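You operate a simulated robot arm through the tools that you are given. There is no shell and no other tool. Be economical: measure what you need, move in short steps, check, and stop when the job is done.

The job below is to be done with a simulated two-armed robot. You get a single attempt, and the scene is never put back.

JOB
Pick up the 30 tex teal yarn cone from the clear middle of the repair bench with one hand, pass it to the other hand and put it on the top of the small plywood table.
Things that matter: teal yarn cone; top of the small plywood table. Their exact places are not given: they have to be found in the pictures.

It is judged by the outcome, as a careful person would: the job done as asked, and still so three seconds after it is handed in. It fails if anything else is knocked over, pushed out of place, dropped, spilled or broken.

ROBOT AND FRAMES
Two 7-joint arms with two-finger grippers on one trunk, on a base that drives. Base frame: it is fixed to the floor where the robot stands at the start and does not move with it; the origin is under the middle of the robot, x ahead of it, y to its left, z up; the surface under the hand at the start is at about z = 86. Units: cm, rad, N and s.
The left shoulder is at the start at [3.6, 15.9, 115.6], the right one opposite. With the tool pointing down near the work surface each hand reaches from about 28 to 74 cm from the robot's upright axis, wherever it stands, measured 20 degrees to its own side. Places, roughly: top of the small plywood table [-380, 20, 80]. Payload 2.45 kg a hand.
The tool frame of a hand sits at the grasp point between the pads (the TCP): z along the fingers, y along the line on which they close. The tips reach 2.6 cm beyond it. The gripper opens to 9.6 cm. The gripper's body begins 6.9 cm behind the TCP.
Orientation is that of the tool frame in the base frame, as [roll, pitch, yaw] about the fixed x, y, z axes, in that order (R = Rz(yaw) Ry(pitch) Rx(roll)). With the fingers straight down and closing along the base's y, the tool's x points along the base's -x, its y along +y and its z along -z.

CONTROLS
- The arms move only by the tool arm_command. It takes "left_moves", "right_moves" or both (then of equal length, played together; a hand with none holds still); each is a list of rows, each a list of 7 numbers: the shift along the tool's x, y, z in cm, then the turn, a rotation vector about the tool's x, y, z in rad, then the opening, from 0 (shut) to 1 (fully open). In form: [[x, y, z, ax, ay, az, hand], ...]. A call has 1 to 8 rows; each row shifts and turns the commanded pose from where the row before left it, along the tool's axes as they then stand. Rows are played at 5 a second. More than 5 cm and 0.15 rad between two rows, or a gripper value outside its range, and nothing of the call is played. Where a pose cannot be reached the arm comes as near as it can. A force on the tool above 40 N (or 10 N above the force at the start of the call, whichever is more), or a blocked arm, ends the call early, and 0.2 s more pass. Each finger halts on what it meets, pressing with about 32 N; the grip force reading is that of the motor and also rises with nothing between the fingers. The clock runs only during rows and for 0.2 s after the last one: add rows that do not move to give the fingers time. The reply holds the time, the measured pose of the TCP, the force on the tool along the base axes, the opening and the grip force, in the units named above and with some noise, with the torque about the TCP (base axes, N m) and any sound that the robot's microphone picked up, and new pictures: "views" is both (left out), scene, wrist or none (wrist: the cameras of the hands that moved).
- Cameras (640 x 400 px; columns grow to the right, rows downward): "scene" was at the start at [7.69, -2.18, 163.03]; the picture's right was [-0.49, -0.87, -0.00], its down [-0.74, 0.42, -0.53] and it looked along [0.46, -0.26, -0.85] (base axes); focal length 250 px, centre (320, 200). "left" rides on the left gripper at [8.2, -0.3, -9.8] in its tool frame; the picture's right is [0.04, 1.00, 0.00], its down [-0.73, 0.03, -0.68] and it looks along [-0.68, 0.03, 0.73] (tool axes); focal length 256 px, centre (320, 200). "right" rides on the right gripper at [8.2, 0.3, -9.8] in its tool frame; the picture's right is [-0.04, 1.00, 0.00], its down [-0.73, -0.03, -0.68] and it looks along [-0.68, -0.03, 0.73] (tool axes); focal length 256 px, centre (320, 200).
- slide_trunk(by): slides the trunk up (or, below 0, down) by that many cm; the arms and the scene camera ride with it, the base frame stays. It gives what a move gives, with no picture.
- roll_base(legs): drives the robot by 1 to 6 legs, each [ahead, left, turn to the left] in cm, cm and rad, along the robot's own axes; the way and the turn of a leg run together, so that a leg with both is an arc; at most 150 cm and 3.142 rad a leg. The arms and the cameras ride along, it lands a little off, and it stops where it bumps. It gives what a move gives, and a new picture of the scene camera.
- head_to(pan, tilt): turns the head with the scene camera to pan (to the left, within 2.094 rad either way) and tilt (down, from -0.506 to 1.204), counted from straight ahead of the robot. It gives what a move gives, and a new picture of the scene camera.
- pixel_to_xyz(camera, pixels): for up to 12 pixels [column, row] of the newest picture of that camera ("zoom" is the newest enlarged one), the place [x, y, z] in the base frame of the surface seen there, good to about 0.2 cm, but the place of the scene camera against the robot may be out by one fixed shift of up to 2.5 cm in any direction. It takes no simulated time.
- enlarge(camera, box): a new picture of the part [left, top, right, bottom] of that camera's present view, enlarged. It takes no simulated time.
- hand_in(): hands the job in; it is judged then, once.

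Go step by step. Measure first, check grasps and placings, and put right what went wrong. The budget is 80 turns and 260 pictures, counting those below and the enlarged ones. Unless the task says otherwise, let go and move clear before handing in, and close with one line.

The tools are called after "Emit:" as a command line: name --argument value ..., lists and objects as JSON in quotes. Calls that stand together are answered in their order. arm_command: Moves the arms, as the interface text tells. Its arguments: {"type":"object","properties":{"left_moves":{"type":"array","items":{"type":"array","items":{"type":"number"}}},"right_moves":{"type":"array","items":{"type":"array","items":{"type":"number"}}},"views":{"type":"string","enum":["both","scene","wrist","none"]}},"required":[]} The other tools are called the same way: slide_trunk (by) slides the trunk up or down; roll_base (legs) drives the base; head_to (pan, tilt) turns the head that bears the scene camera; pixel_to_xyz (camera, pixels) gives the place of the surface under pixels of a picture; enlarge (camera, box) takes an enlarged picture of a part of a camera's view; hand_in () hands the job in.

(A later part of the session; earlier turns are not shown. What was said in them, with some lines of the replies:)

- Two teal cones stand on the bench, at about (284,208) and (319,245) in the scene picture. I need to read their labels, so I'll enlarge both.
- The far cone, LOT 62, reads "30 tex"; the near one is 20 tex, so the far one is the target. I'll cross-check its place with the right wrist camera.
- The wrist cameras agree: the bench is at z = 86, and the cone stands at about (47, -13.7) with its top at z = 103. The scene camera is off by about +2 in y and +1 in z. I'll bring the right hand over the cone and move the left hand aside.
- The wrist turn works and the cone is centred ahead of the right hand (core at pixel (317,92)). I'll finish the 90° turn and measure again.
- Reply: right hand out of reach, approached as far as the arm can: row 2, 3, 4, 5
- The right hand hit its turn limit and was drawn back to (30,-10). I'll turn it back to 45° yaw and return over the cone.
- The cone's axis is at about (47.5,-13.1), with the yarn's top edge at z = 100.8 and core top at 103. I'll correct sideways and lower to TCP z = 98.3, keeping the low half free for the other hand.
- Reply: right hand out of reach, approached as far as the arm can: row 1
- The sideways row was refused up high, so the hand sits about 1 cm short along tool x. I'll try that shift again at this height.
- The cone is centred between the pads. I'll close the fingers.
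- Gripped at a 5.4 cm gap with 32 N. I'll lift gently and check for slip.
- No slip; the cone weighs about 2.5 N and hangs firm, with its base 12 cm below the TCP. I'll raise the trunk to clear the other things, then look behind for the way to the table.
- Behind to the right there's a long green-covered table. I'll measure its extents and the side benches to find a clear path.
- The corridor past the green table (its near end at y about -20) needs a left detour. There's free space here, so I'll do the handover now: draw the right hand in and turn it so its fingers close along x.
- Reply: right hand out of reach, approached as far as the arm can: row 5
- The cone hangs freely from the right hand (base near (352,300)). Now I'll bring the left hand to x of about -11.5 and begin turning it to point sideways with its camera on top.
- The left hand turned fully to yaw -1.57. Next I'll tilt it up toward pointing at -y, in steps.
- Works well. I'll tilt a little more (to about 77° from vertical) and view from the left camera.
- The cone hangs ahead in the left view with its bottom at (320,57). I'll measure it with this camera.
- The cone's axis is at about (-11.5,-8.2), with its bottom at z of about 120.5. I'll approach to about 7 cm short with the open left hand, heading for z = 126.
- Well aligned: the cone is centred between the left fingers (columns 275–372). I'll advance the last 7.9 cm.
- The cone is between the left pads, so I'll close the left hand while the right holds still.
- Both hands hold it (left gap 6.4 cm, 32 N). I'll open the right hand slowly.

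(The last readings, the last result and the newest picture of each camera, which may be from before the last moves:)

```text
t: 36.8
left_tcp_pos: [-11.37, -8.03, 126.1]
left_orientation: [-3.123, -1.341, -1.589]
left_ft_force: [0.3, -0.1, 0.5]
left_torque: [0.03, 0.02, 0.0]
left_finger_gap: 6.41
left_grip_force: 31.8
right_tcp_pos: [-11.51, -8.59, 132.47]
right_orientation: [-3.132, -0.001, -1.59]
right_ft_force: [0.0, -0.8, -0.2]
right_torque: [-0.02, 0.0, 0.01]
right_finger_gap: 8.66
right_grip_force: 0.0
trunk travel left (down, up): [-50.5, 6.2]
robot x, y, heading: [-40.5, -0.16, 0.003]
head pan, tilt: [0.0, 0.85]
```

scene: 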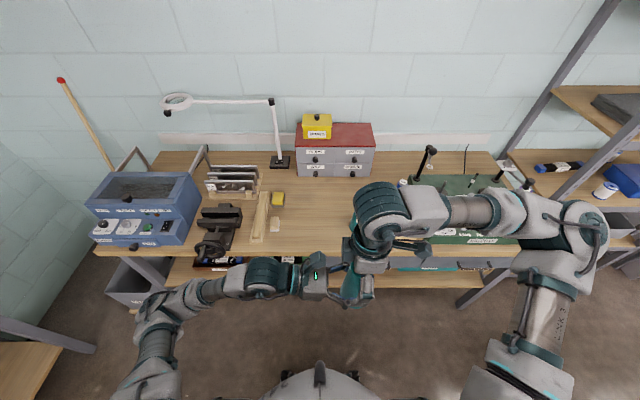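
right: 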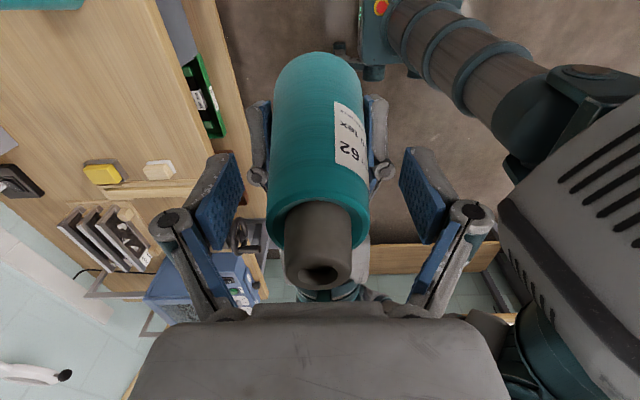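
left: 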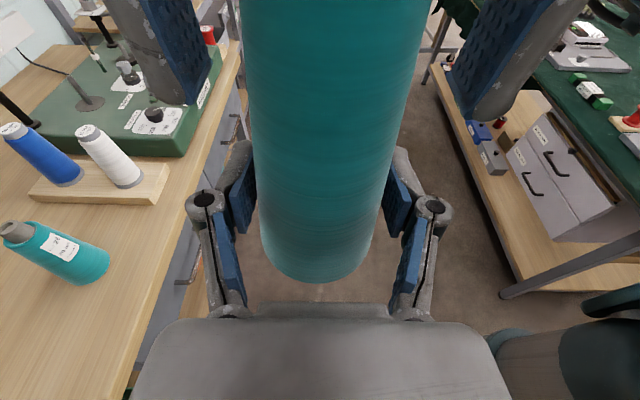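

The left hand alone holds the cone, steady. I'll raise the right hand clear and move it away to its side.

Emit:
arm_command --right_moves '[[0, 0, -2.5, 0, 0, 0, 0.9], [0, 0, -2.5, 0, 0, 0, 0.9], [0, 0, -2.5, 0, 0, 0, 0.9], [0, 0, -2.5, 0, 0, 0, 0.9], [0, 0, -2, 0, 0, 0, 0.9], [0, 0, 0, 0, 0, 0, 0.9]]' --left_moves '[[0, 0, 0, 0, 0, 0, 0], [0, 0, 0, 0, 0, 0, 0], [0, 0, 0, 0, 0, 0, 0], [0, 0, 0, 0, 0, 0, 0], [0, 0, 0, 0, 0, 0, 0], [0, 0, 0, 0, 0, 0, 0]]' --views "both"

```text
t: 38.2
left_tcp_pos: [-11.38, -8.14, 126.16]
left_orientation: [-3.122, -1.341, -1.588]
left_ft_force: [-0.7, 0.1, -0.2]
left_torque: [0.02, 0.01, 0.02]
left_finger_gap: 6.39
left_grip_force: 32.2
right_tcp_pos: [-13.74, -11.63, 143.47]
right_orientation: [-3.137, 0.0, -1.579]
right_ft_force: [-0.6, -0.6, -0.3]
right_torque: [0.0, -0.01, 0.02]
right_finger_gap: 8.61
right_grip_force: 0.0
right hand out of reach, approached as far as the arm can: row 1, 2, 3, 4, 5
trunk travel left (down, up): [-50.5, 6.2]
robot x, y, heading: [-40.62, -0.26, -0.004]
head pan, tilt: [0.0, 0.85]
```

scene: 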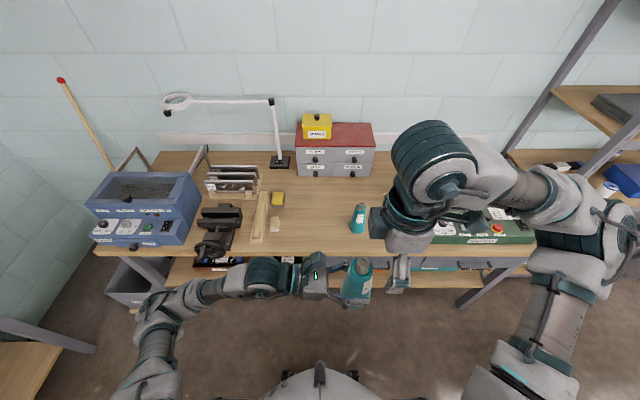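
right: 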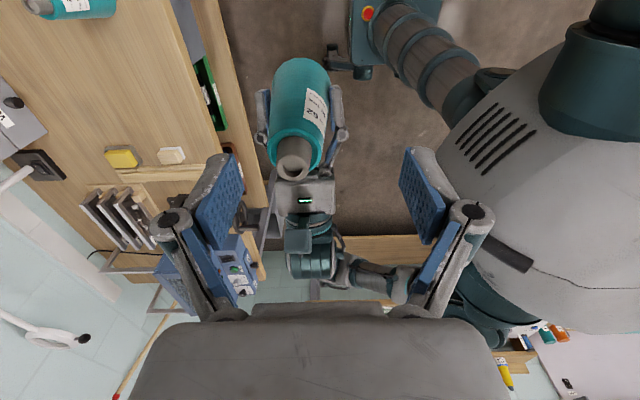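
left: 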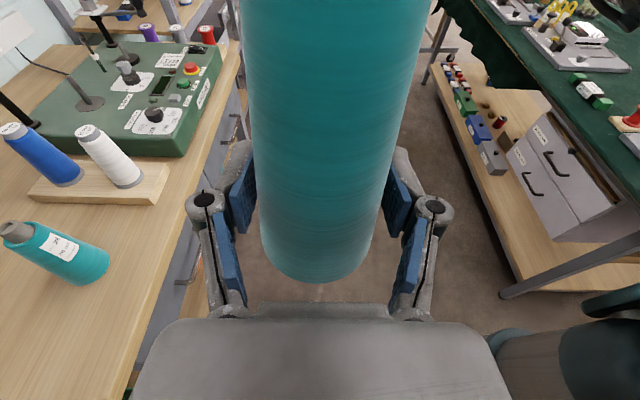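

The right hand is clear above the cone. I'll move it out to the right.

Emit:
arm_command --right_moves '[[3.5, 0, 0, 0, 0, 0.14, 0.9], [3.5, 0, 0, 0, 0, 0.14, 0.9], [3.5, 0, 0, 0, 0, 0.14, 0.9], [3.5, 0, 0, 0, 0, 0.14, 0.9], [3.5, 0, 0, 0, 0, 0.14, 0.9]]' --left_moves '[[0, 0, 0, 0, 0, 0, 0], [0, 0, 0, 0, 0, 0, 0], [0, 0, 0, 0, 0, 0, 0], [0, 0, 0, 0, 0, 0, 0], [0, 0, 0, 0, 0, 0, 0]]' --views "none"

Emit:
head_to --pan 2.09 --tilt 0.45

Emit:
pixel_to_xyz --camera "scene" --pixels '[[20, 250], [60, 300], [100, 350], [150, 250], [200, 300], [300, 350], [400, 390], [60, 200], [120, 180]]'

```text
t: 39.4
left_tcp_pos: [-11.61, -8.27, 126.25]
left_orientation: [-3.113, -1.339, -1.595]
left_ft_force: [0.3, -0.3, 0.2]
left_torque: [0.02, 0.0, -0.02]
left_finger_gap: 6.38
left_grip_force: 32.2
right_tcp_pos: [-19.0, -28.38, 143.23]
right_orientation: [-3.138, 0.003, -2.277]
right_ft_force: [-0.9, -0.5, 0.4]
right_torque: [-0.01, 0.01, -0.01]
right_finger_gap: 8.63
right_grip_force: 0.0
trunk travel left (down, up): [-50.5, 6.2]
robot x, y, heading: [-40.47, 0.36, 0.002]
head pan, tilt: [0.0, 0.85]
```

```text
t: 41.4
left_tcp_pos: [-11.4, -8.18, 126.08]
left_orientation: [-3.121, -1.342, -1.589]
left_ft_force: [-0.5, 0.2, 0.5]
left_torque: [0.01, 0.0, 0.03]
left_finger_gap: 6.38
left_grip_force: 31.8
right_tcp_pos: [-18.76, -28.5, 143.33]
right_orientation: [-3.137, 0.002, -2.276]
right_ft_force: [0.5, 0.5, -0.5]
right_torque: [-0.02, -0.01, 0.03]
right_finger_gap: 8.67
right_grip_force: 0.0
trunk travel left (down, up): [-50.5, 6.2]
robot x, y, heading: [-40.59, 0.12, 0.001]
head pan, tilt: [2.089, 0.45]
```

scene: 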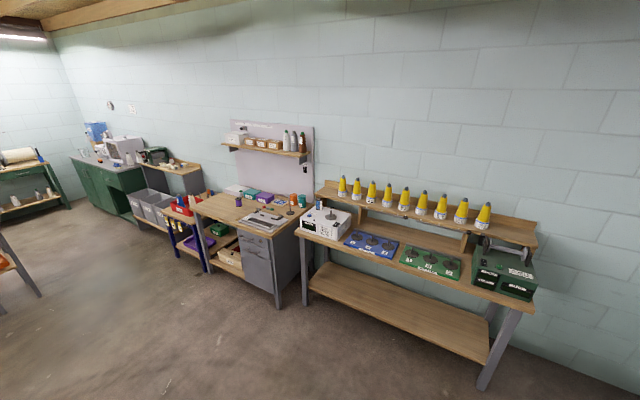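

```text
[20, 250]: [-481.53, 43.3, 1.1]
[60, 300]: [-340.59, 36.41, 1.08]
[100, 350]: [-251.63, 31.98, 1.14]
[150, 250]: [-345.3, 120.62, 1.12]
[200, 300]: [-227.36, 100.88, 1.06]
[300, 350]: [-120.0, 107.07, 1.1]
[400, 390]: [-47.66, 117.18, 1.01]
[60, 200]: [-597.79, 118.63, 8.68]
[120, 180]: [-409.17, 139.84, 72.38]
```

The corridor to the left of the green table is free from about y = 0 to 110. I'll shift left to y of about 45, turn round in place, and look ahead.

Emit:
roll_base --legs '[[-10, 45, 0], [0, 0, 3.1]]'

Emit:
head_to --pan 0 --tilt 0.5

```text
t: 51.4
left_tcp_pos: [-78.9, 56.2, 126.24]
left_orientation: [-3.118, -1.34, 1.472]
left_ft_force: [-0.8, 0.9, -0.1]
left_torque: [0.04, 0.0, 0.03]
left_finger_gap: 6.35
left_grip_force: 31.7
right_tcp_pos: [-69.88, 75.82, 143.28]
right_orientation: [-3.138, 0.002, 0.787]
right_ft_force: [0.6, 0.6, 0.7]
right_torque: [0.02, 0.01, -0.03]
right_finger_gap: 8.63
right_grip_force: 0.1
trunk travel left (down, up): [-50.5, 6.2]
robot x, y, heading: [-50.52, 45.98, 3.063]
head pan, tilt: [2.089, 0.45]
```

scene: 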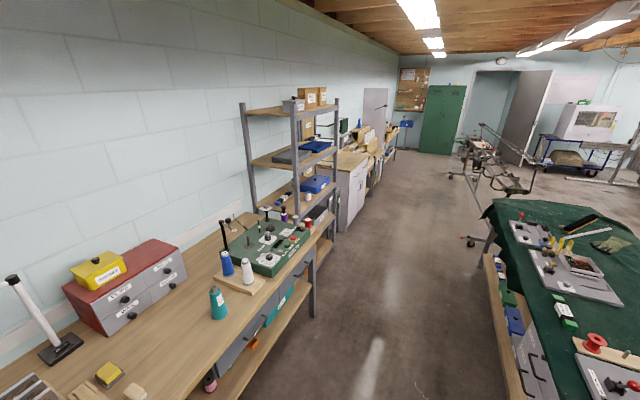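

```text
t: 53.4
left_tcp_pos: [-78.75, 56.16, 126.21]
left_orientation: [-3.116, -1.342, 1.465]
left_ft_force: [0.2, 0.4, 0.8]
left_torque: [-0.03, -0.03, 0.01]
left_finger_gap: 6.37
left_grip_force: 31.6
right_tcp_pos: [-69.76, 75.8, 143.26]
right_orientation: [-3.138, 0.004, 0.785]
right_ft_force: [-0.4, 0.4, 0.0]
right_torque: [0.04, 0.02, 0.02]
right_finger_gap: 8.66
right_grip_force: 0.0
trunk travel left (down, up): [-50.5, 6.2]
robot x, y, heading: [-50.72, 45.74, 3.061]
head pan, tilt: [0.0, 0.499]
```

scene: 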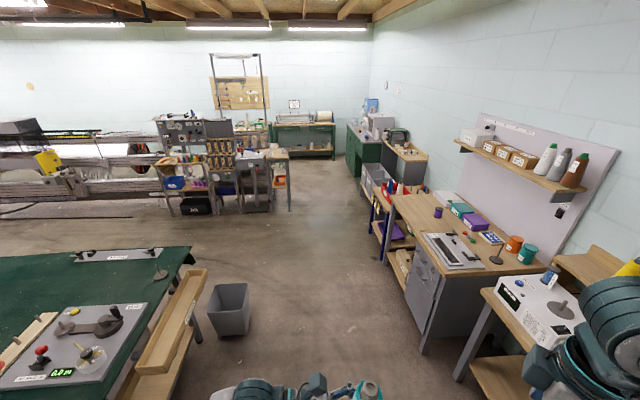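

Ahead I see a waste bin at (228,308) and, further on, a rack with a small table by (265,155). I'll enlarge and measure.

Emit:
enlarge --camera "scene" --box '[150, 100, 310, 220]'

Emit:
pixel_to_xyz --camera "scene" --pixels '[[265, 155], [285, 158], [290, 209], [248, 160], [228, 290], [248, 325], [198, 290], [420, 350], [385, 262], [455, 380], [255, 155]]'

```text
3.33 times, centred on (230, 160) of scene
```

zoom: 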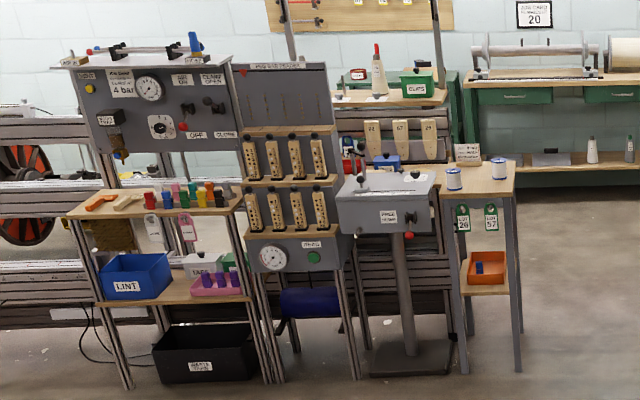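

```text
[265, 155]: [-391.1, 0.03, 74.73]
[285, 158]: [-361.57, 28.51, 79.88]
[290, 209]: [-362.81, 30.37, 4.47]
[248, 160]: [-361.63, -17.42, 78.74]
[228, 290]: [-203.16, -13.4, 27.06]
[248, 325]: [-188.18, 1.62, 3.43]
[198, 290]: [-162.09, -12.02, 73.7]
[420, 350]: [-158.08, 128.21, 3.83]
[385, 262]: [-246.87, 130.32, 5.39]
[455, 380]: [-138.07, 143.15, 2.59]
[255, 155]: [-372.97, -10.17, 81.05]
```

The small plywood table's front edge is at about x = -361, y from 5 to 30, height about 80, with a few things on its far side. I'll drive down the corridor first and look again.

Emit:
roll_base --legs '[[0, 0, 0.08], [150, 0, 0], [40, 15, 0]]'

Emit:
enlarge --camera "scene" --box '[160, 130, 360, 300]'

```text
t: 63.6
left_tcp_pos: [-270.57, 36.76, 126.2]
left_orientation: [-3.11, -1.34, 1.558]
left_ft_force: [0.7, 0.0, -0.2]
left_torque: [-0.04, -0.01, 0.02]
left_finger_gap: 6.36
left_grip_force: 32.3
right_tcp_pos: [-263.42, 57.03, 143.33]
right_orientation: [-3.136, 0.006, 0.881]
right_ft_force: [-0.4, -0.3, -0.5]
right_torque: [0.02, 0.02, 0.0]
right_finger_gap: 8.61
right_grip_force: 0.2
trunk travel left (down, up): [-50.5, 6.2]
robot x, y, heading: [-241.46, 29.05, -3.127]
head pan, tilt: [0.0, 0.499]
```

scene: 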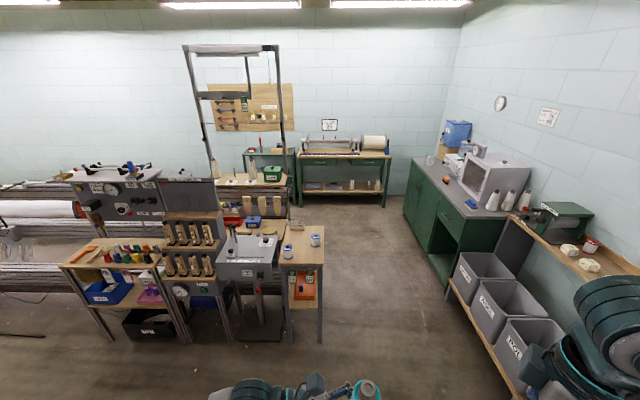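

```text
2.35 times, centred on (260, 215) of scene
```

zoom: 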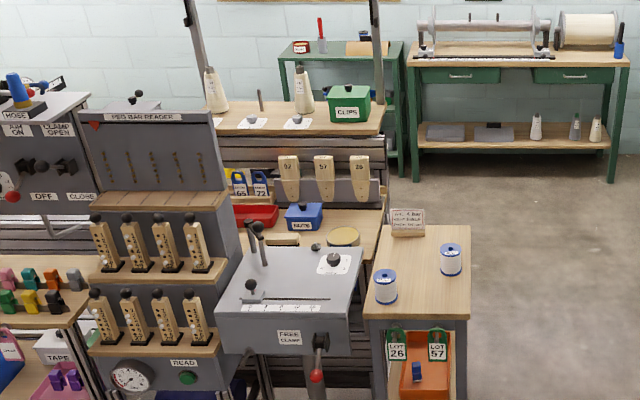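

The table is now plain: two white spools and a small sign stand on it. I'll measure its corners and those items.

Emit:
pixel_to_xyz --camera "zoom" --pixels '[[370, 312], [464, 312], [468, 230], [392, 232], [386, 300], [386, 275], [450, 270], [450, 247], [408, 234], [408, 212], [420, 290], [345, 258]]'

Emit:
enlarge --camera "scene" --box '[270, 210, 340, 260]'

```text
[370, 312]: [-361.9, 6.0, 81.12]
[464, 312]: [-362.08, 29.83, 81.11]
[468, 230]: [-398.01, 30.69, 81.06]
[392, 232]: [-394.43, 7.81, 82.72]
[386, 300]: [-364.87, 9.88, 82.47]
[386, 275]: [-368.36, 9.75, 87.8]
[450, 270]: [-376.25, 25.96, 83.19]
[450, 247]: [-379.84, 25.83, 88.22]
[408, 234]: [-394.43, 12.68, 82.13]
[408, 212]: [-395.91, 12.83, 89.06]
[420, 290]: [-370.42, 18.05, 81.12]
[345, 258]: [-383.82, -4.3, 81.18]
```

```text
8.00 times, centred on (305, 235) of scene
```

zoom: 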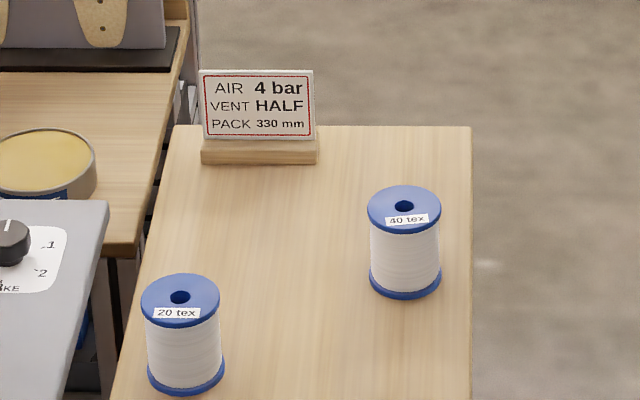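

The clear spot is the table's front right: about x = -369, y = 24 true (after correcting the camera shift), with 20 tex spool at y of about 11 and 40 tex spool at x of about -380. I plan to stand on the +y side facing -y so the left hand enters over the table's front edge. I'll check the room there.

Emit:
pixel_to_xyz --camera "scene" --pixels '[[408, 220], [445, 255], [445, 290], [450, 280], [480, 340], [515, 395], [345, 205], [387, 205], [322, 340], [370, 260], [470, 240]]'

Emit:
head_to --pan 0 --tilt 1.15

```text
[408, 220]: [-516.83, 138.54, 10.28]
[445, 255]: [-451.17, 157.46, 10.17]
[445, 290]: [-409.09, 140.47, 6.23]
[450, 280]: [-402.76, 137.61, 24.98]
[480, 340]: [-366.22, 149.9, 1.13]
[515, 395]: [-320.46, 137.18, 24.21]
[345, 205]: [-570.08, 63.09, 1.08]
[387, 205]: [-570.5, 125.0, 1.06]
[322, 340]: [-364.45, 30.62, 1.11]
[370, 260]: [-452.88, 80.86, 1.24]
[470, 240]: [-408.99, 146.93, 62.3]
```

```text
t: 64.6
left_tcp_pos: [-270.61, 36.23, 126.22]
left_orientation: [-3.113, -1.345, 1.556]
left_ft_force: [-0.2, 0.5, 0.0]
left_torque: [-0.03, -0.02, 0.0]
left_finger_gap: 6.35
left_grip_force: 31.9
right_tcp_pos: [-263.55, 56.43, 143.46]
right_orientation: [-3.133, 0.001, 0.882]
right_ft_force: [-0.6, 0.3, 0.2]
right_torque: [0.0, 0.01, 0.02]
right_finger_gap: 8.61
right_grip_force: 0.0
trunk travel left (down, up): [-50.5, 6.2]
robot x, y, heading: [-241.83, 28.9, -3.123]
head pan, tilt: [0.0, 1.15]
```

scene: 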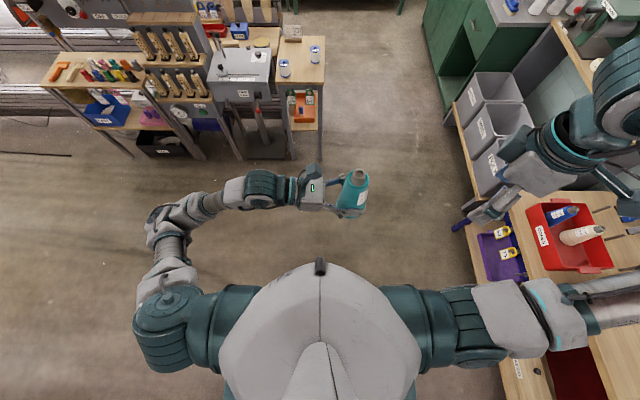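

The right elbow sticks out far, so turning here in the open is safest. I'll turn left to face -y, back up to y of about 64, then strafe part way toward the table and check.

Emit:
roll_base --legs '[[0, 0, 1.555], [-36, 0, 0], [0, -70, 0]]'

Emit:
head_to --pan -0.8 --tilt 0.9

```text
t: 74.2
left_tcp_pos: [-320.99, 35.98, 126.33]
left_orientation: [-3.108, -1.342, 3.113]
left_ft_force: [0.2, -0.2, -0.7]
left_torque: [-0.01, 0.0, -0.03]
left_finger_gap: 6.39
left_grip_force: 32.0
right_tcp_pos: [-341.14, 43.09, 143.34]
right_orientation: [-3.134, 0.001, 2.443]
right_ft_force: [0.1, -0.6, 0.3]
right_torque: [0.01, -0.02, 0.01]
right_finger_gap: 8.65
right_grip_force: 0.0
trunk travel left (down, up): [-50.5, 6.2]
robot x, y, heading: [-313.44, 64.4, -1.566]
head pan, tilt: [0.0, 1.15]
```

scene: 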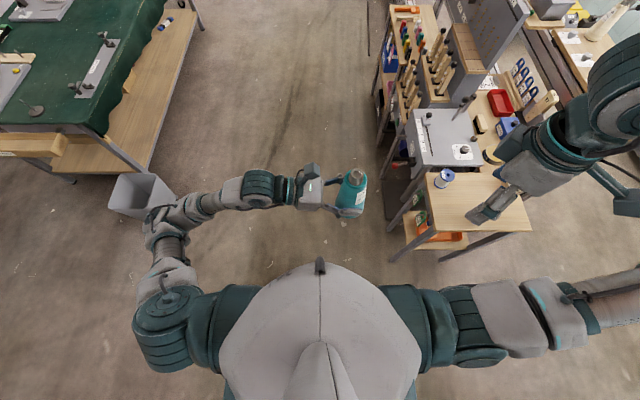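

```text
t: 75.3
left_tcp_pos: [-318.97, 35.87, 126.44]
left_orientation: [-3.101, -1.356, 3.109]
left_ft_force: [0.3, -0.2, -0.1]
left_torque: [0.0, 0.01, -0.05]
left_finger_gap: 6.36
left_grip_force: 31.7
right_tcp_pos: [-339.0, 43.36, 143.76]
right_orientation: [-3.125, -0.008, 2.443]
right_ft_force: [0.1, 0.6, 0.7]
right_torque: [0.0, 0.0, 0.0]
right_finger_gap: 8.65
right_grip_force: 0.1
trunk travel left (down, up): [-50.5, 6.2]
robot x, y, heading: [-312.88, 64.29, -1.564]
head pan, tilt: [-0.799, 0.901]
```

scene: 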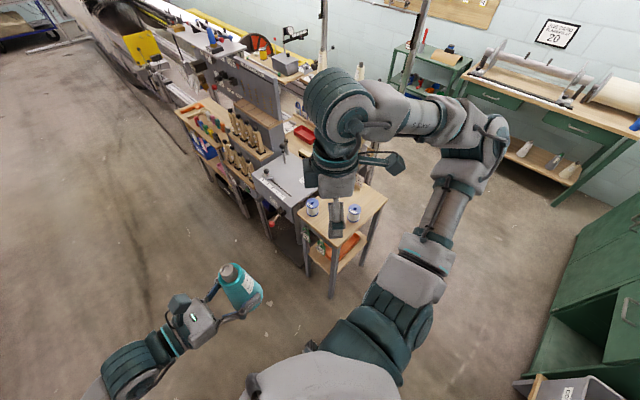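

The path is clear; the right arm passes high above the table. I'll strafe the last part and use the left wrist camera to fix the table.

Emit:
roll_base --legs '[[0, -47, 0]]'

Emit:
arm_command --left_moves '[[0, 0, 0, 0, 0, 0, 0], [0, 0, 0, 0, 0, 0, 0]]' --views "both"

```text
t: 78.2
left_tcp_pos: [-367.86, 36.34, 126.38]
left_orientation: [-3.097, -1.355, 3.093]
left_ft_force: [-0.5, -0.9, -0.2]
left_torque: [0.01, -0.01, -0.02]
left_finger_gap: 6.36
left_grip_force: 31.7
right_tcp_pos: [-387.81, 43.77, 143.72]
right_orientation: [-3.122, -0.007, 2.428]
right_ft_force: [-0.3, 0.6, 0.4]
right_torque: [-0.02, -0.04, 0.01]
right_finger_gap: 8.62
right_grip_force: 0.1
trunk travel left (down, up): [-50.5, 6.2]
robot x, y, heading: [-361.19, 65.0, -1.581]
head pan, tilt: [-0.799, 0.901]
```

scene: 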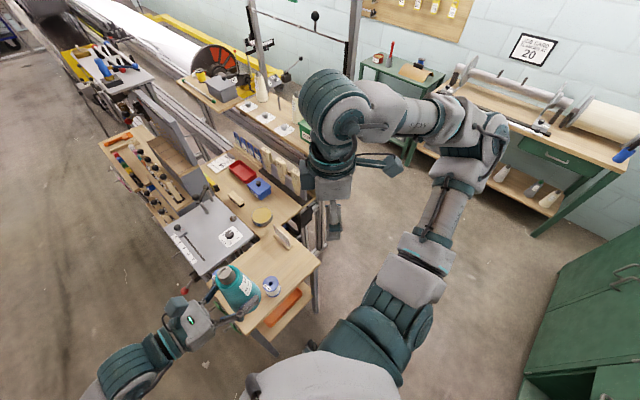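

```text
t: 78.8
left_tcp_pos: [-369.27, 36.33, 126.43]
left_orientation: [-3.096, -1.348, 3.089]
left_ft_force: [0.2, 2.1, -2.2]
left_torque: [-0.03, -0.04, 0.03]
left_finger_gap: 6.37
left_grip_force: 31.9
right_tcp_pos: [-389.24, 43.85, 143.6]
right_orientation: [-3.129, -0.002, 2.426]
right_ft_force: [-0.1, 0.1, -0.6]
right_torque: [0.03, -0.01, -0.02]
right_finger_gap: 8.64
right_grip_force: 0.1
trunk travel left (down, up): [-50.5, 6.2]
robot x, y, heading: [-361.77, 64.47, -1.582]
head pan, tilt: [-0.799, 0.901]
```

scene: 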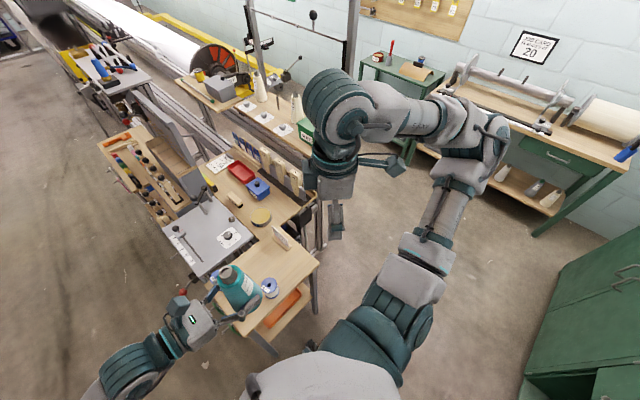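
left: 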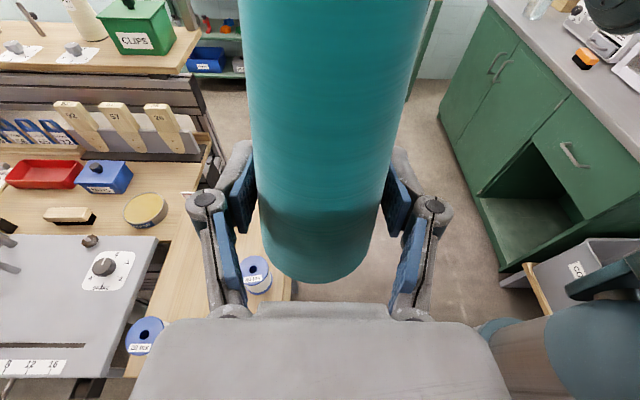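

The left view shows the 20 tex spool at (145,335), the 40 tex at (256,275) and the table edge at column ~293. I'll measure these with the left camera.

Emit:
pixel_to_xyz --camera "left" --pixels '[[146, 330], [140, 348], [256, 268], [258, 288], [289, 290], [133, 370], [160, 305], [180, 250], [275, 292], [90, 240], [10, 245]]'

Emit:
enlarge --camera "left" --box '[100, 220, 320, 400]'

```text
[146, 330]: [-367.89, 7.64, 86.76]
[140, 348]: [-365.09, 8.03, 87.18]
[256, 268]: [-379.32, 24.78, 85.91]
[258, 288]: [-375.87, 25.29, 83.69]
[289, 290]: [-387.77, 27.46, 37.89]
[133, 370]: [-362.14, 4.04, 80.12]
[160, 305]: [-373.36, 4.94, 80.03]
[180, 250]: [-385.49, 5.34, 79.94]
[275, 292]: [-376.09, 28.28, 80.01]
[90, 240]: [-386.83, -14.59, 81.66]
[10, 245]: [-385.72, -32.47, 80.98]
```

```text
2.22 times, centred on (210, 310) of left
```

zoom: 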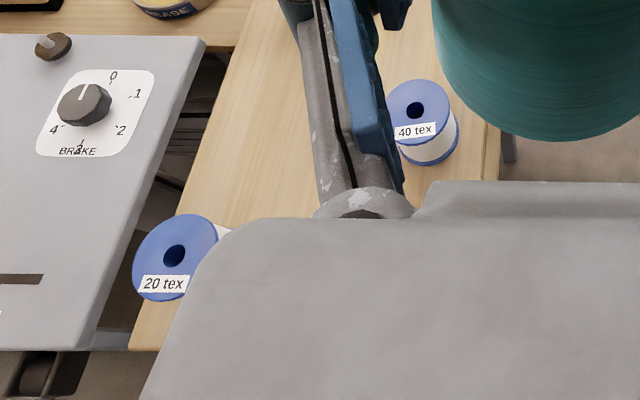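

In this frame the table top is z = 80, its front edge at x of about -361.5, right edge at y of about 30; the spools are at (-367,8) and (-379,24.5). Target: cone at (-368.5,19.5). I'll move the hand forward 16.5 cm at this height.

Emit:
arm_command --left_moves '[[0, -4.2, 0, 0, 0, 0, 0], [0, -4.2, 0, 0, 0, 0, 0], [0, -4.2, 0, 0, 0, 0, 0], [0, -4.0, 0, 0, 0, 0, 0], [0, 0, 0, 0, 0, 0, 0]]' --views "both"

```text
t: 80.0
left_tcp_pos: [-368.76, 19.81, 126.73]
left_orientation: [-3.089, -1.349, 3.083]
left_ft_force: [-0.6, 1.9, -2.5]
left_torque: [-0.01, -0.03, 0.03]
left_finger_gap: 6.33
left_grip_force: 32.6
right_tcp_pos: [-388.72, 43.99, 143.57]
right_orientation: [-3.126, -0.004, 2.427]
right_ft_force: [0.2, 0.2, 0.4]
right_torque: [0.02, -0.02, 0.01]
right_finger_gap: 8.62
right_grip_force: 0.1
trunk travel left (down, up): [-50.5, 6.2]
robot x, y, heading: [-361.89, 64.56, -1.581]
head pan, tilt: [-0.799, 0.901]
```

scene: 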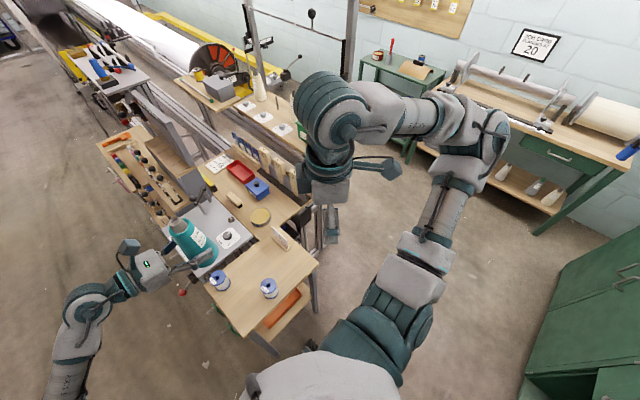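
left: 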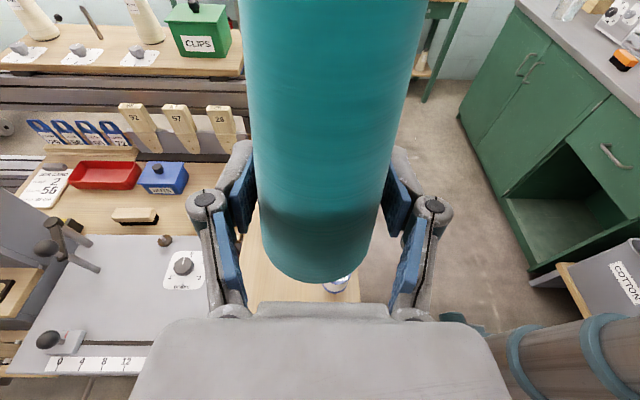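

The cone is now above the target at (-368.8,19.8). I'll lower the trunk in steps.

Emit:
slide_trunk --by -22

Emit:
slide_trunk --by -13

Emit:
arm_command --left_moves '[[0, 0, 0, 0, 0, 0, 0]]' --views "both"

```text
t: 82.3
left_tcp_pos: [-367.13, 19.88, 104.73]
left_orientation: [-3.091, -1.361, 3.088]
left_ft_force: [0.1, 0.8, -2.6]
left_torque: [0.01, 0.02, -0.01]
left_finger_gap: 6.35
left_grip_force: 32.0
right_tcp_pos: [-386.61, 43.98, 122.07]
right_orientation: [-3.117, -0.014, 2.43]
right_ft_force: [-0.4, -0.7, 0.0]
right_torque: [-0.01, -0.01, 0.0]
right_finger_gap: 8.63
right_grip_force: 0.2
trunk travel left (down, up): [-28.5, 28.2]
robot x, y, heading: [-361.25, 64.5, -1.579]
head pan, tilt: [-0.799, 0.901]
```

```text
t: 83.9
left_tcp_pos: [-366.64, 19.87, 91.93]
left_orientation: [-3.083, -1.364, 3.079]
left_ft_force: [1.2, -0.5, -2.2]
left_torque: [-0.04, 0.01, 0.03]
left_finger_gap: 6.35
left_grip_force: 31.7
right_tcp_pos: [-386.12, 44.03, 109.12]
right_orientation: [-3.112, -0.016, 2.43]
right_ft_force: [0.3, -1.1, -0.1]
right_torque: [-0.02, 0.03, -0.02]
right_finger_gap: 8.66
right_grip_force: 0.1
trunk travel left (down, up): [-15.5, 41.2]
robot x, y, heading: [-361.24, 65.16, -1.579]
head pan, tilt: [-0.799, 0.901]
```

```text
t: 84.3
left_tcp_pos: [-368.8, 19.8, 91.75]
left_orientation: [-3.092, -1.348, 3.086]
left_ft_force: [-0.7, 0.6, -2.6]
left_torque: [-0.02, -0.01, 0.0]
left_finger_gap: 6.34
left_grip_force: 31.6
right_tcp_pos: [-388.51, 43.93, 108.72]
right_orientation: [-3.127, -0.002, 2.428]
right_ft_force: [-0.4, 0.4, 0.1]
right_torque: [0.02, -0.05, 0.01]
right_finger_gap: 8.63
right_grip_force: 0.1
trunk travel left (down, up): [-15.5, 41.2]
robot x, y, heading: [-362.0, 64.41, -1.575]
head pan, tilt: [-0.799, 0.901]
```

scene: 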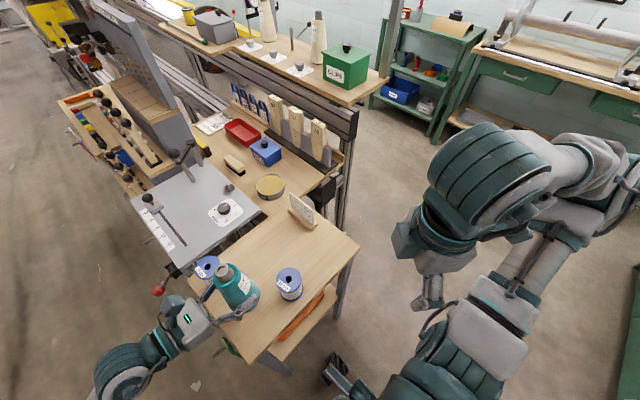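
left: 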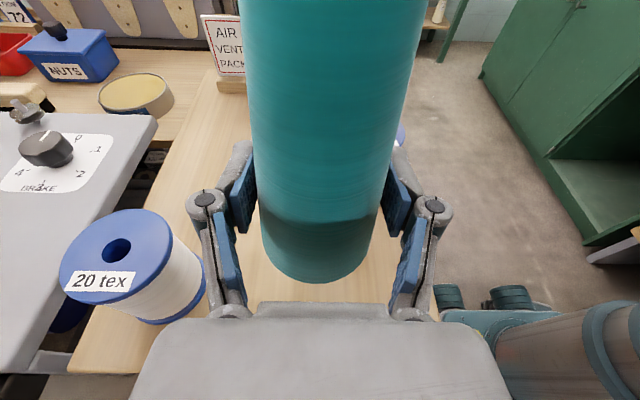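

I'm 6 cm above the touchdown height. I'll check clearances to the 20 tex spool and the cone's lower edge.

Emit:
pixel_to_xyz --camera "left" --pixels '[[117, 250], [195, 300], [205, 285], [120, 310], [100, 365], [320, 278], [290, 272], [350, 272], [290, 292], [395, 150], [401, 130]]'

Emit:
enlarge --camera "scene" --box '[150, 220, 350, 360]'

```text
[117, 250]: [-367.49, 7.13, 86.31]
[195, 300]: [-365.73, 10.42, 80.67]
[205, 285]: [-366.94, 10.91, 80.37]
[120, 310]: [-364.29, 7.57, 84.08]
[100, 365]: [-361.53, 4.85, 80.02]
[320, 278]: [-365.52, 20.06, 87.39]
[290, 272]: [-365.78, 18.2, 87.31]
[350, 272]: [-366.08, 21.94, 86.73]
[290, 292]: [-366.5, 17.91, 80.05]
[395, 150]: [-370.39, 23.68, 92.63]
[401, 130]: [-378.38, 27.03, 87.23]
```

```text
2.86 times, centred on (250, 290) of scene
```

zoom: 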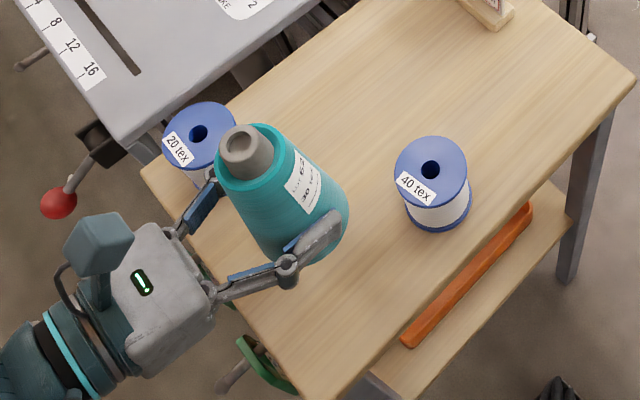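

Clearances are good (spool's near side at y = 10.9, cone at 16.5+). I'll lower with the arm, 4.5 cm first and then small steps until touch.

Emit:
arm_command --left_moves '[[-1.46, 0, 0.33, 0, 0, 0, 0], [-1.46, 0, 0.33, 0, 0, 0, 0], [-1.46, 0, 0.33, 0, 0, 0, 0], [-0.4, 0, 0.1, 0, 0, 0, 0], [0, 0, 0, 0, 0, 0, 0]]' --views "wrist"

Emit:
pixel_to_xyz --camera "left" --pixels '[[320, 278], [290, 272], [350, 272], [290, 295], [320, 283]]'

```text
t: 85.5
left_tcp_pos: [-367.18, 19.6, 86.72]
left_orientation: [-3.09, -1.362, 3.088]
left_ft_force: [-0.1, 0.2, -3.3]
left_torque: [-0.02, 0.03, -0.03]
left_finger_gap: 6.35
left_grip_force: 32.1
right_tcp_pos: [-386.69, 43.97, 109.08]
right_orientation: [-3.118, -0.013, 2.431]
right_ft_force: [-0.1, 0.2, -0.1]
right_torque: [0.0, 0.03, -0.01]
right_finger_gap: 8.61
right_grip_force: 0.0
trunk travel left (down, up): [-15.5, 41.2]
robot x, y, heading: [-361.08, 65.34, -1.58]
head pan, tilt: [-0.799, 0.901]
```

left: 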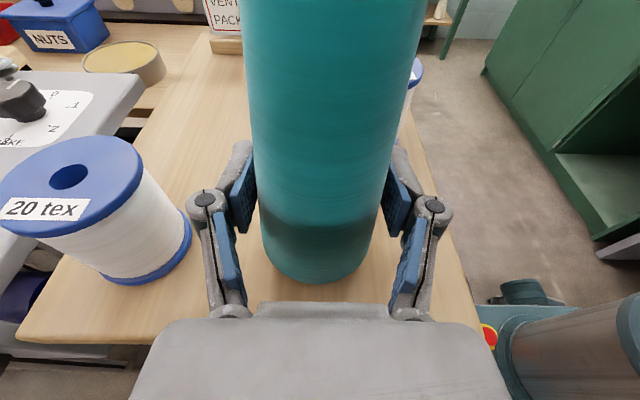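

```text
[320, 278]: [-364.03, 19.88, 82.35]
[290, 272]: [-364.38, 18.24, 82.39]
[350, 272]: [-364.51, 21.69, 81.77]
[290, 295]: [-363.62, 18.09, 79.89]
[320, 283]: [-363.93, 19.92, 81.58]
```

The bottom rim is about 1.3 cm above the top. I'll lower in small steps and watch the force.

Emit:
arm_command --left_moves '[[-0.39, 0, 0.09, 0, 0, 0, 0], [-0.39, 0, 0.09, 0, 0, 0, 0], [0, 0, 0, 0, 0, 0, 0], [0, 0, 0, 0, 0, 0, 0]]' --views "wrist"

Emit:
enlarge --camera "left" --box '[230, 220, 410, 330]'

```text
t: 86.5
left_tcp_pos: [-367.47, 19.63, 86.06]
left_orientation: [-3.084, -1.358, 3.081]
left_ft_force: [4.7, -0.5, 6.7]
left_torque: [0.21, -0.53, -0.1]
left_finger_gap: 6.33
left_grip_force: 31.6
right_tcp_pos: [-387.25, 44.02, 108.85]
right_orientation: [-3.121, -0.009, 2.428]
right_ft_force: [0.6, 0.5, -0.4]
right_torque: [0.0, 0.01, 0.0]
right_finger_gap: 8.64
right_grip_force: 0.1
trunk travel left (down, up): [-15.5, 41.2]
robot x, y, heading: [-361.15, 64.9, -1.579]
head pan, tilt: [-0.799, 0.901]
```

left: 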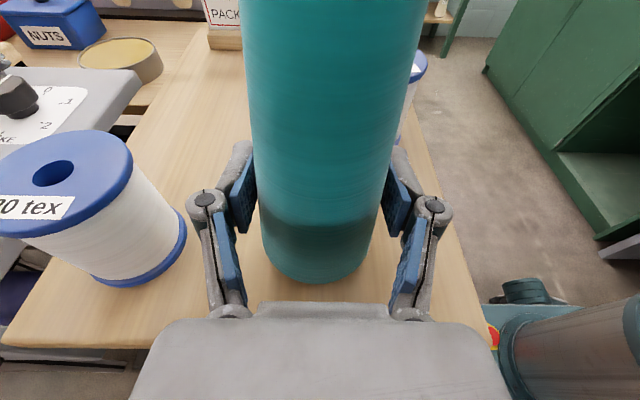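

```text
3.56 times, centred on (320, 275) of left
```

zoom: 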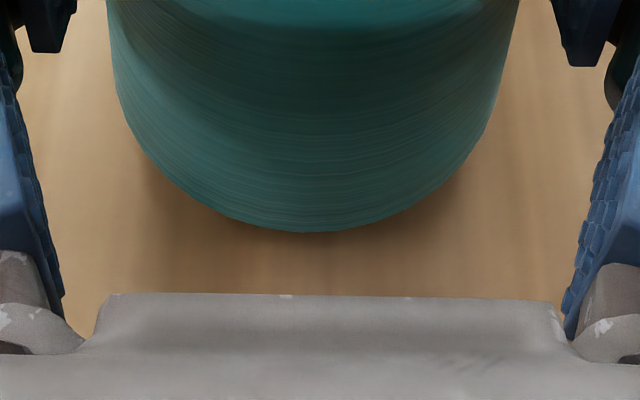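

It touched: about 9 N upward, mainly at the rim nearest the hand, so the cone is tipped by about a degree. I'll level it with a tiny turn and check the force.

Emit:
arm_command --left_moves '[[0, 0, 0, 0, -0.015, 0, 0], [0, 0, 0, 0, -0.01, 0, 0], [0, 0, 0, 0, 0, 0, 0]]' --views "both"

Emit:
enlarge --camera "scene" --box '[150, 220, 350, 360]'

```text
t: 87.3
left_tcp_pos: [-367.7, 19.77, 86.0]
left_orientation: [-3.09, -1.333, 3.086]
left_ft_force: [2.5, -1.6, 9.4]
left_torque: [0.34, 0.05, -0.06]
left_finger_gap: 6.34
left_grip_force: 31.3
right_tcp_pos: [-387.48, 44.07, 108.96]
right_orientation: [-3.12, -0.011, 2.427]
right_ft_force: [0.2, -0.2, 0.1]
right_torque: [0.01, -0.02, 0.01]
right_finger_gap: 8.63
right_grip_force: 0.0
trunk travel left (down, up): [-15.5, 41.2]
robot x, y, heading: [-361.45, 64.35, -1.58]
head pan, tilt: [-0.799, 0.901]
```

scene: 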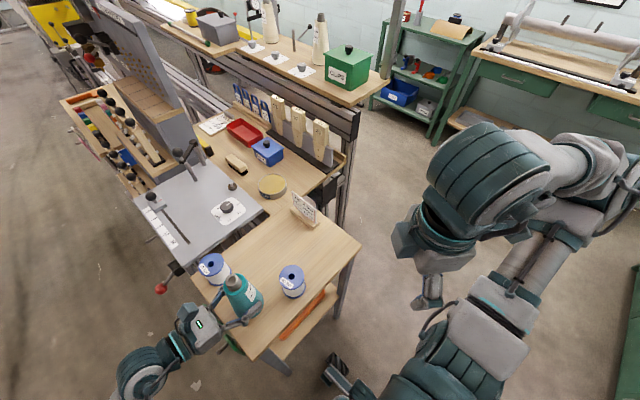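
left: 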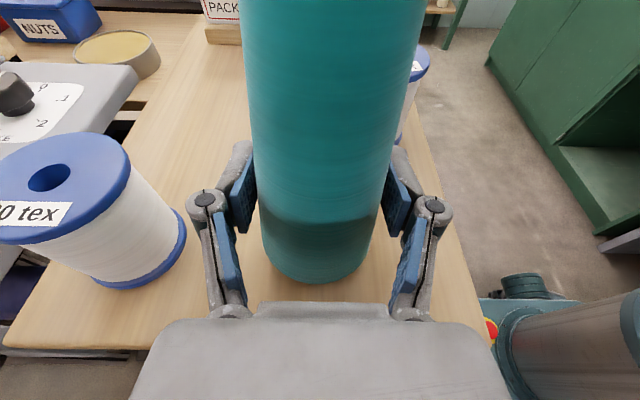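

```text
2.86 times, centred on (250, 290) of scene
```

zoom: 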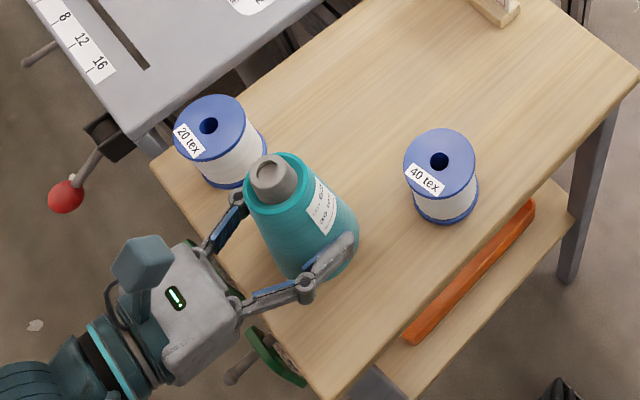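

The fore-aft moment is gone; a small sideways one remains (contact on the +y rim). I'll trim about tool z slightly.

Emit:
arm_command --left_moves '[[0, 0, 0, 0, 0, -0.015, 0], [0, 0, 0, 0, 0, 0, 0]]' --views "none"

```text
t: 87.9
left_tcp_pos: [-367.8, 19.56, 86.03]
left_orientation: [3.132, -1.333, -3.133]
left_ft_force: [2.3, -3.5, 11.3]
left_torque: [-0.2, 0.38, 0.18]
left_finger_gap: 6.33
left_grip_force: 32.2
right_tcp_pos: [-387.48, 44.0, 108.95]
right_orientation: [-3.12, -0.009, 2.428]
right_ft_force: [-0.2, 0.2, 0.2]
right_torque: [-0.01, -0.01, -0.03]
right_finger_gap: 8.63
right_grip_force: 0.0
trunk travel left (down, up): [-15.5, 41.2]
robot x, y, heading: [-361.67, 64.87, -1.581]
head pan, tilt: [-0.799, 0.901]
```

The cone stands essentially flat, pressed at about 11 N. I'll open the left fingers gradually.

Emit:
arm_command --left_moves '[[0, 0, 0, 0, 0, 0, 0.66], [0, 0, 0, 0, 0, 0, 0.7], [0, 0, 0, 0, 0, 0, 0.76], [0, 0, 0, 0, 0, 0, 0.85], [0, 0, 0, 0, 0, 0, 0.9], [0, 0, 0, 0, 0, 0, 0.9]]' --views "both"

Emit:
enlarge --camera "scene" --box '[150, 220, 350, 360]'

```text
t: 89.3
left_tcp_pos: [-367.81, 19.71, 86.03]
left_orientation: [3.127, -1.332, -3.128]
left_ft_force: [-1.1, 0.2, 0.0]
left_torque: [-0.01, -0.01, -0.03]
left_finger_gap: 8.66
left_grip_force: 0.0
right_tcp_pos: [-387.52, 43.98, 108.9]
right_orientation: [-3.12, -0.007, 2.427]
right_ft_force: [-0.9, -0.4, -0.8]
right_torque: [0.02, -0.01, 0.02]
right_finger_gap: 8.63
right_grip_force: 0.0
trunk travel left (down, up): [-15.5, 41.2]
robot x, y, heading: [-361.23, 64.58, -1.58]
head pan, tilt: [-0.799, 0.901]
```

scene: 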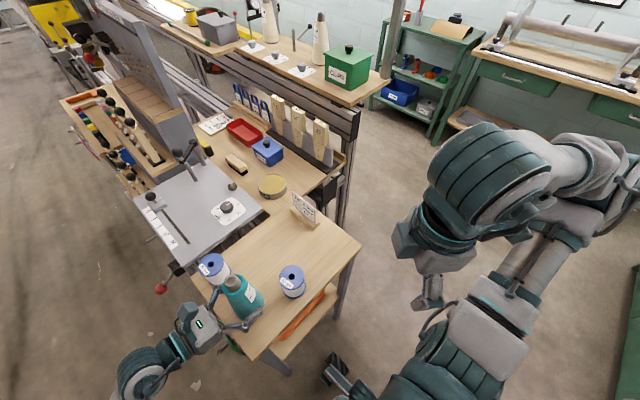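
left: 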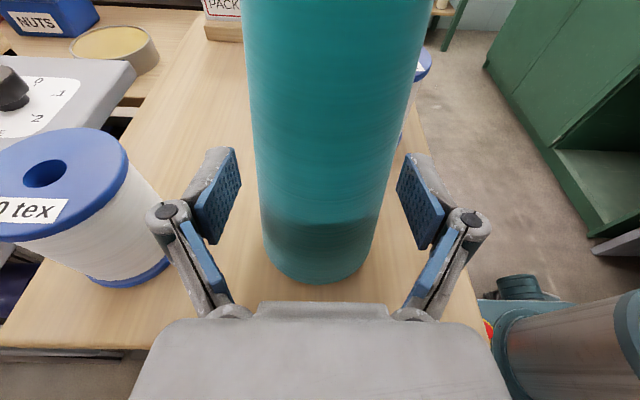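

```text
2.86 times, centred on (250, 290) of scene
```

zoom: 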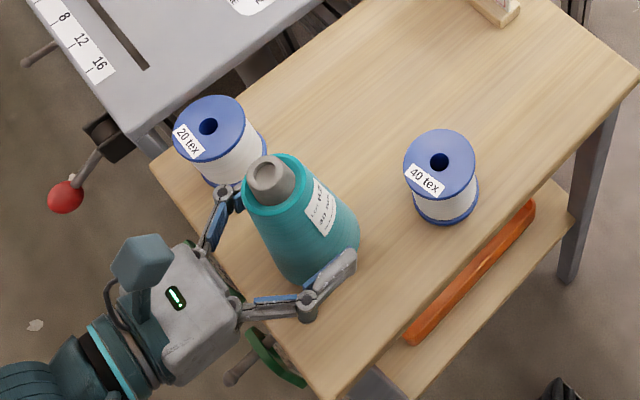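

The cone stands on its own with force zero. I'll draw the left hand straight back.

Emit:
arm_command --left_moves '[[0, 0, -2, 0, 0, 0, 0.9], [0, 0, -3, 0, 0, 0, 0.9], [0, 0, -4, 0, 0, 0, 0.9], [0, 0, -4, 0, 0, 0, 0.9], [0, 0, -4, 0, 0, 0, 0.9], [0, 0, 0, 0, 0, 0, 0.9]]' --views "both"

Emit:
enlarge --camera "scene" --box '[150, 220, 350, 360]'

```text
t: 90.7
left_tcp_pos: [-351.37, 19.85, 90.21]
left_orientation: [3.123, -1.334, -3.125]
left_ft_force: [0.3, 0.3, 0.0]
left_torque: [0.01, -0.01, -0.01]
left_finger_gap: 8.63
left_grip_force: 0.0
right_tcp_pos: [-387.4, 44.0, 108.92]
right_orientation: [-3.121, -0.01, 2.428]
right_ft_force: [-0.4, 0.0, 0.1]
right_torque: [0.0, -0.01, 0.01]
right_finger_gap: 8.63
right_grip_force: 0.1
trunk travel left (down, up): [-15.5, 41.2]
robot x, y, heading: [-361.19, 64.75, -1.58]
head pan, tilt: [-0.799, 0.901]
```

scene: 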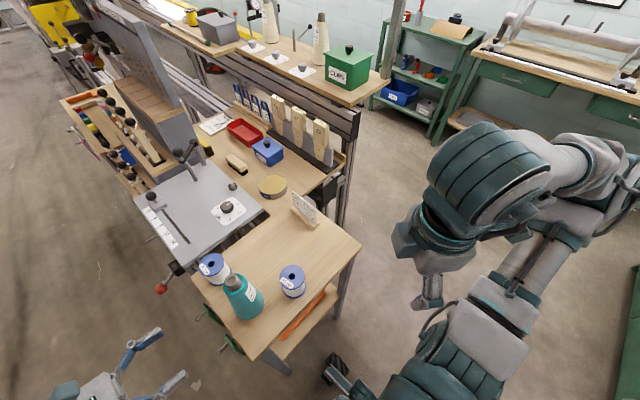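
left: 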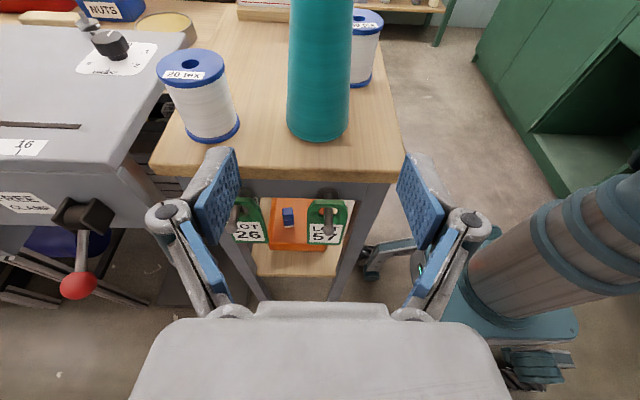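

```text
2.86 times, centred on (250, 290) of scene
```

zoom: 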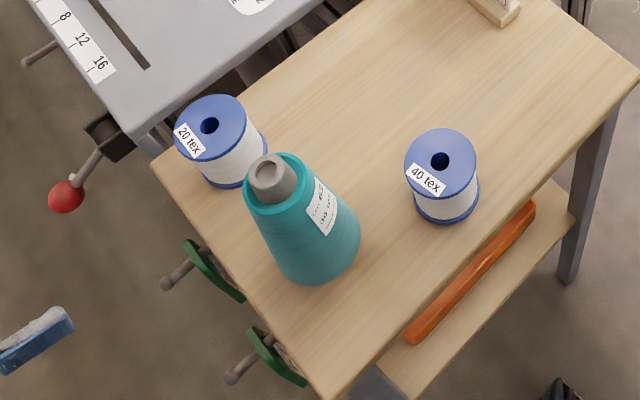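

The teal cone (240,295) stands upright on the plywood table, clear of both spools. Both hands are empty and away from it, so I'll hand in.

Emit:
hand_in

```text
The job is handed in.
```

The 30 tex teal yarn cone (LOT 62) was picked up with the right hand, passed to the left, and now stands upright on the top of the small plywood table with nothing else disturbed.
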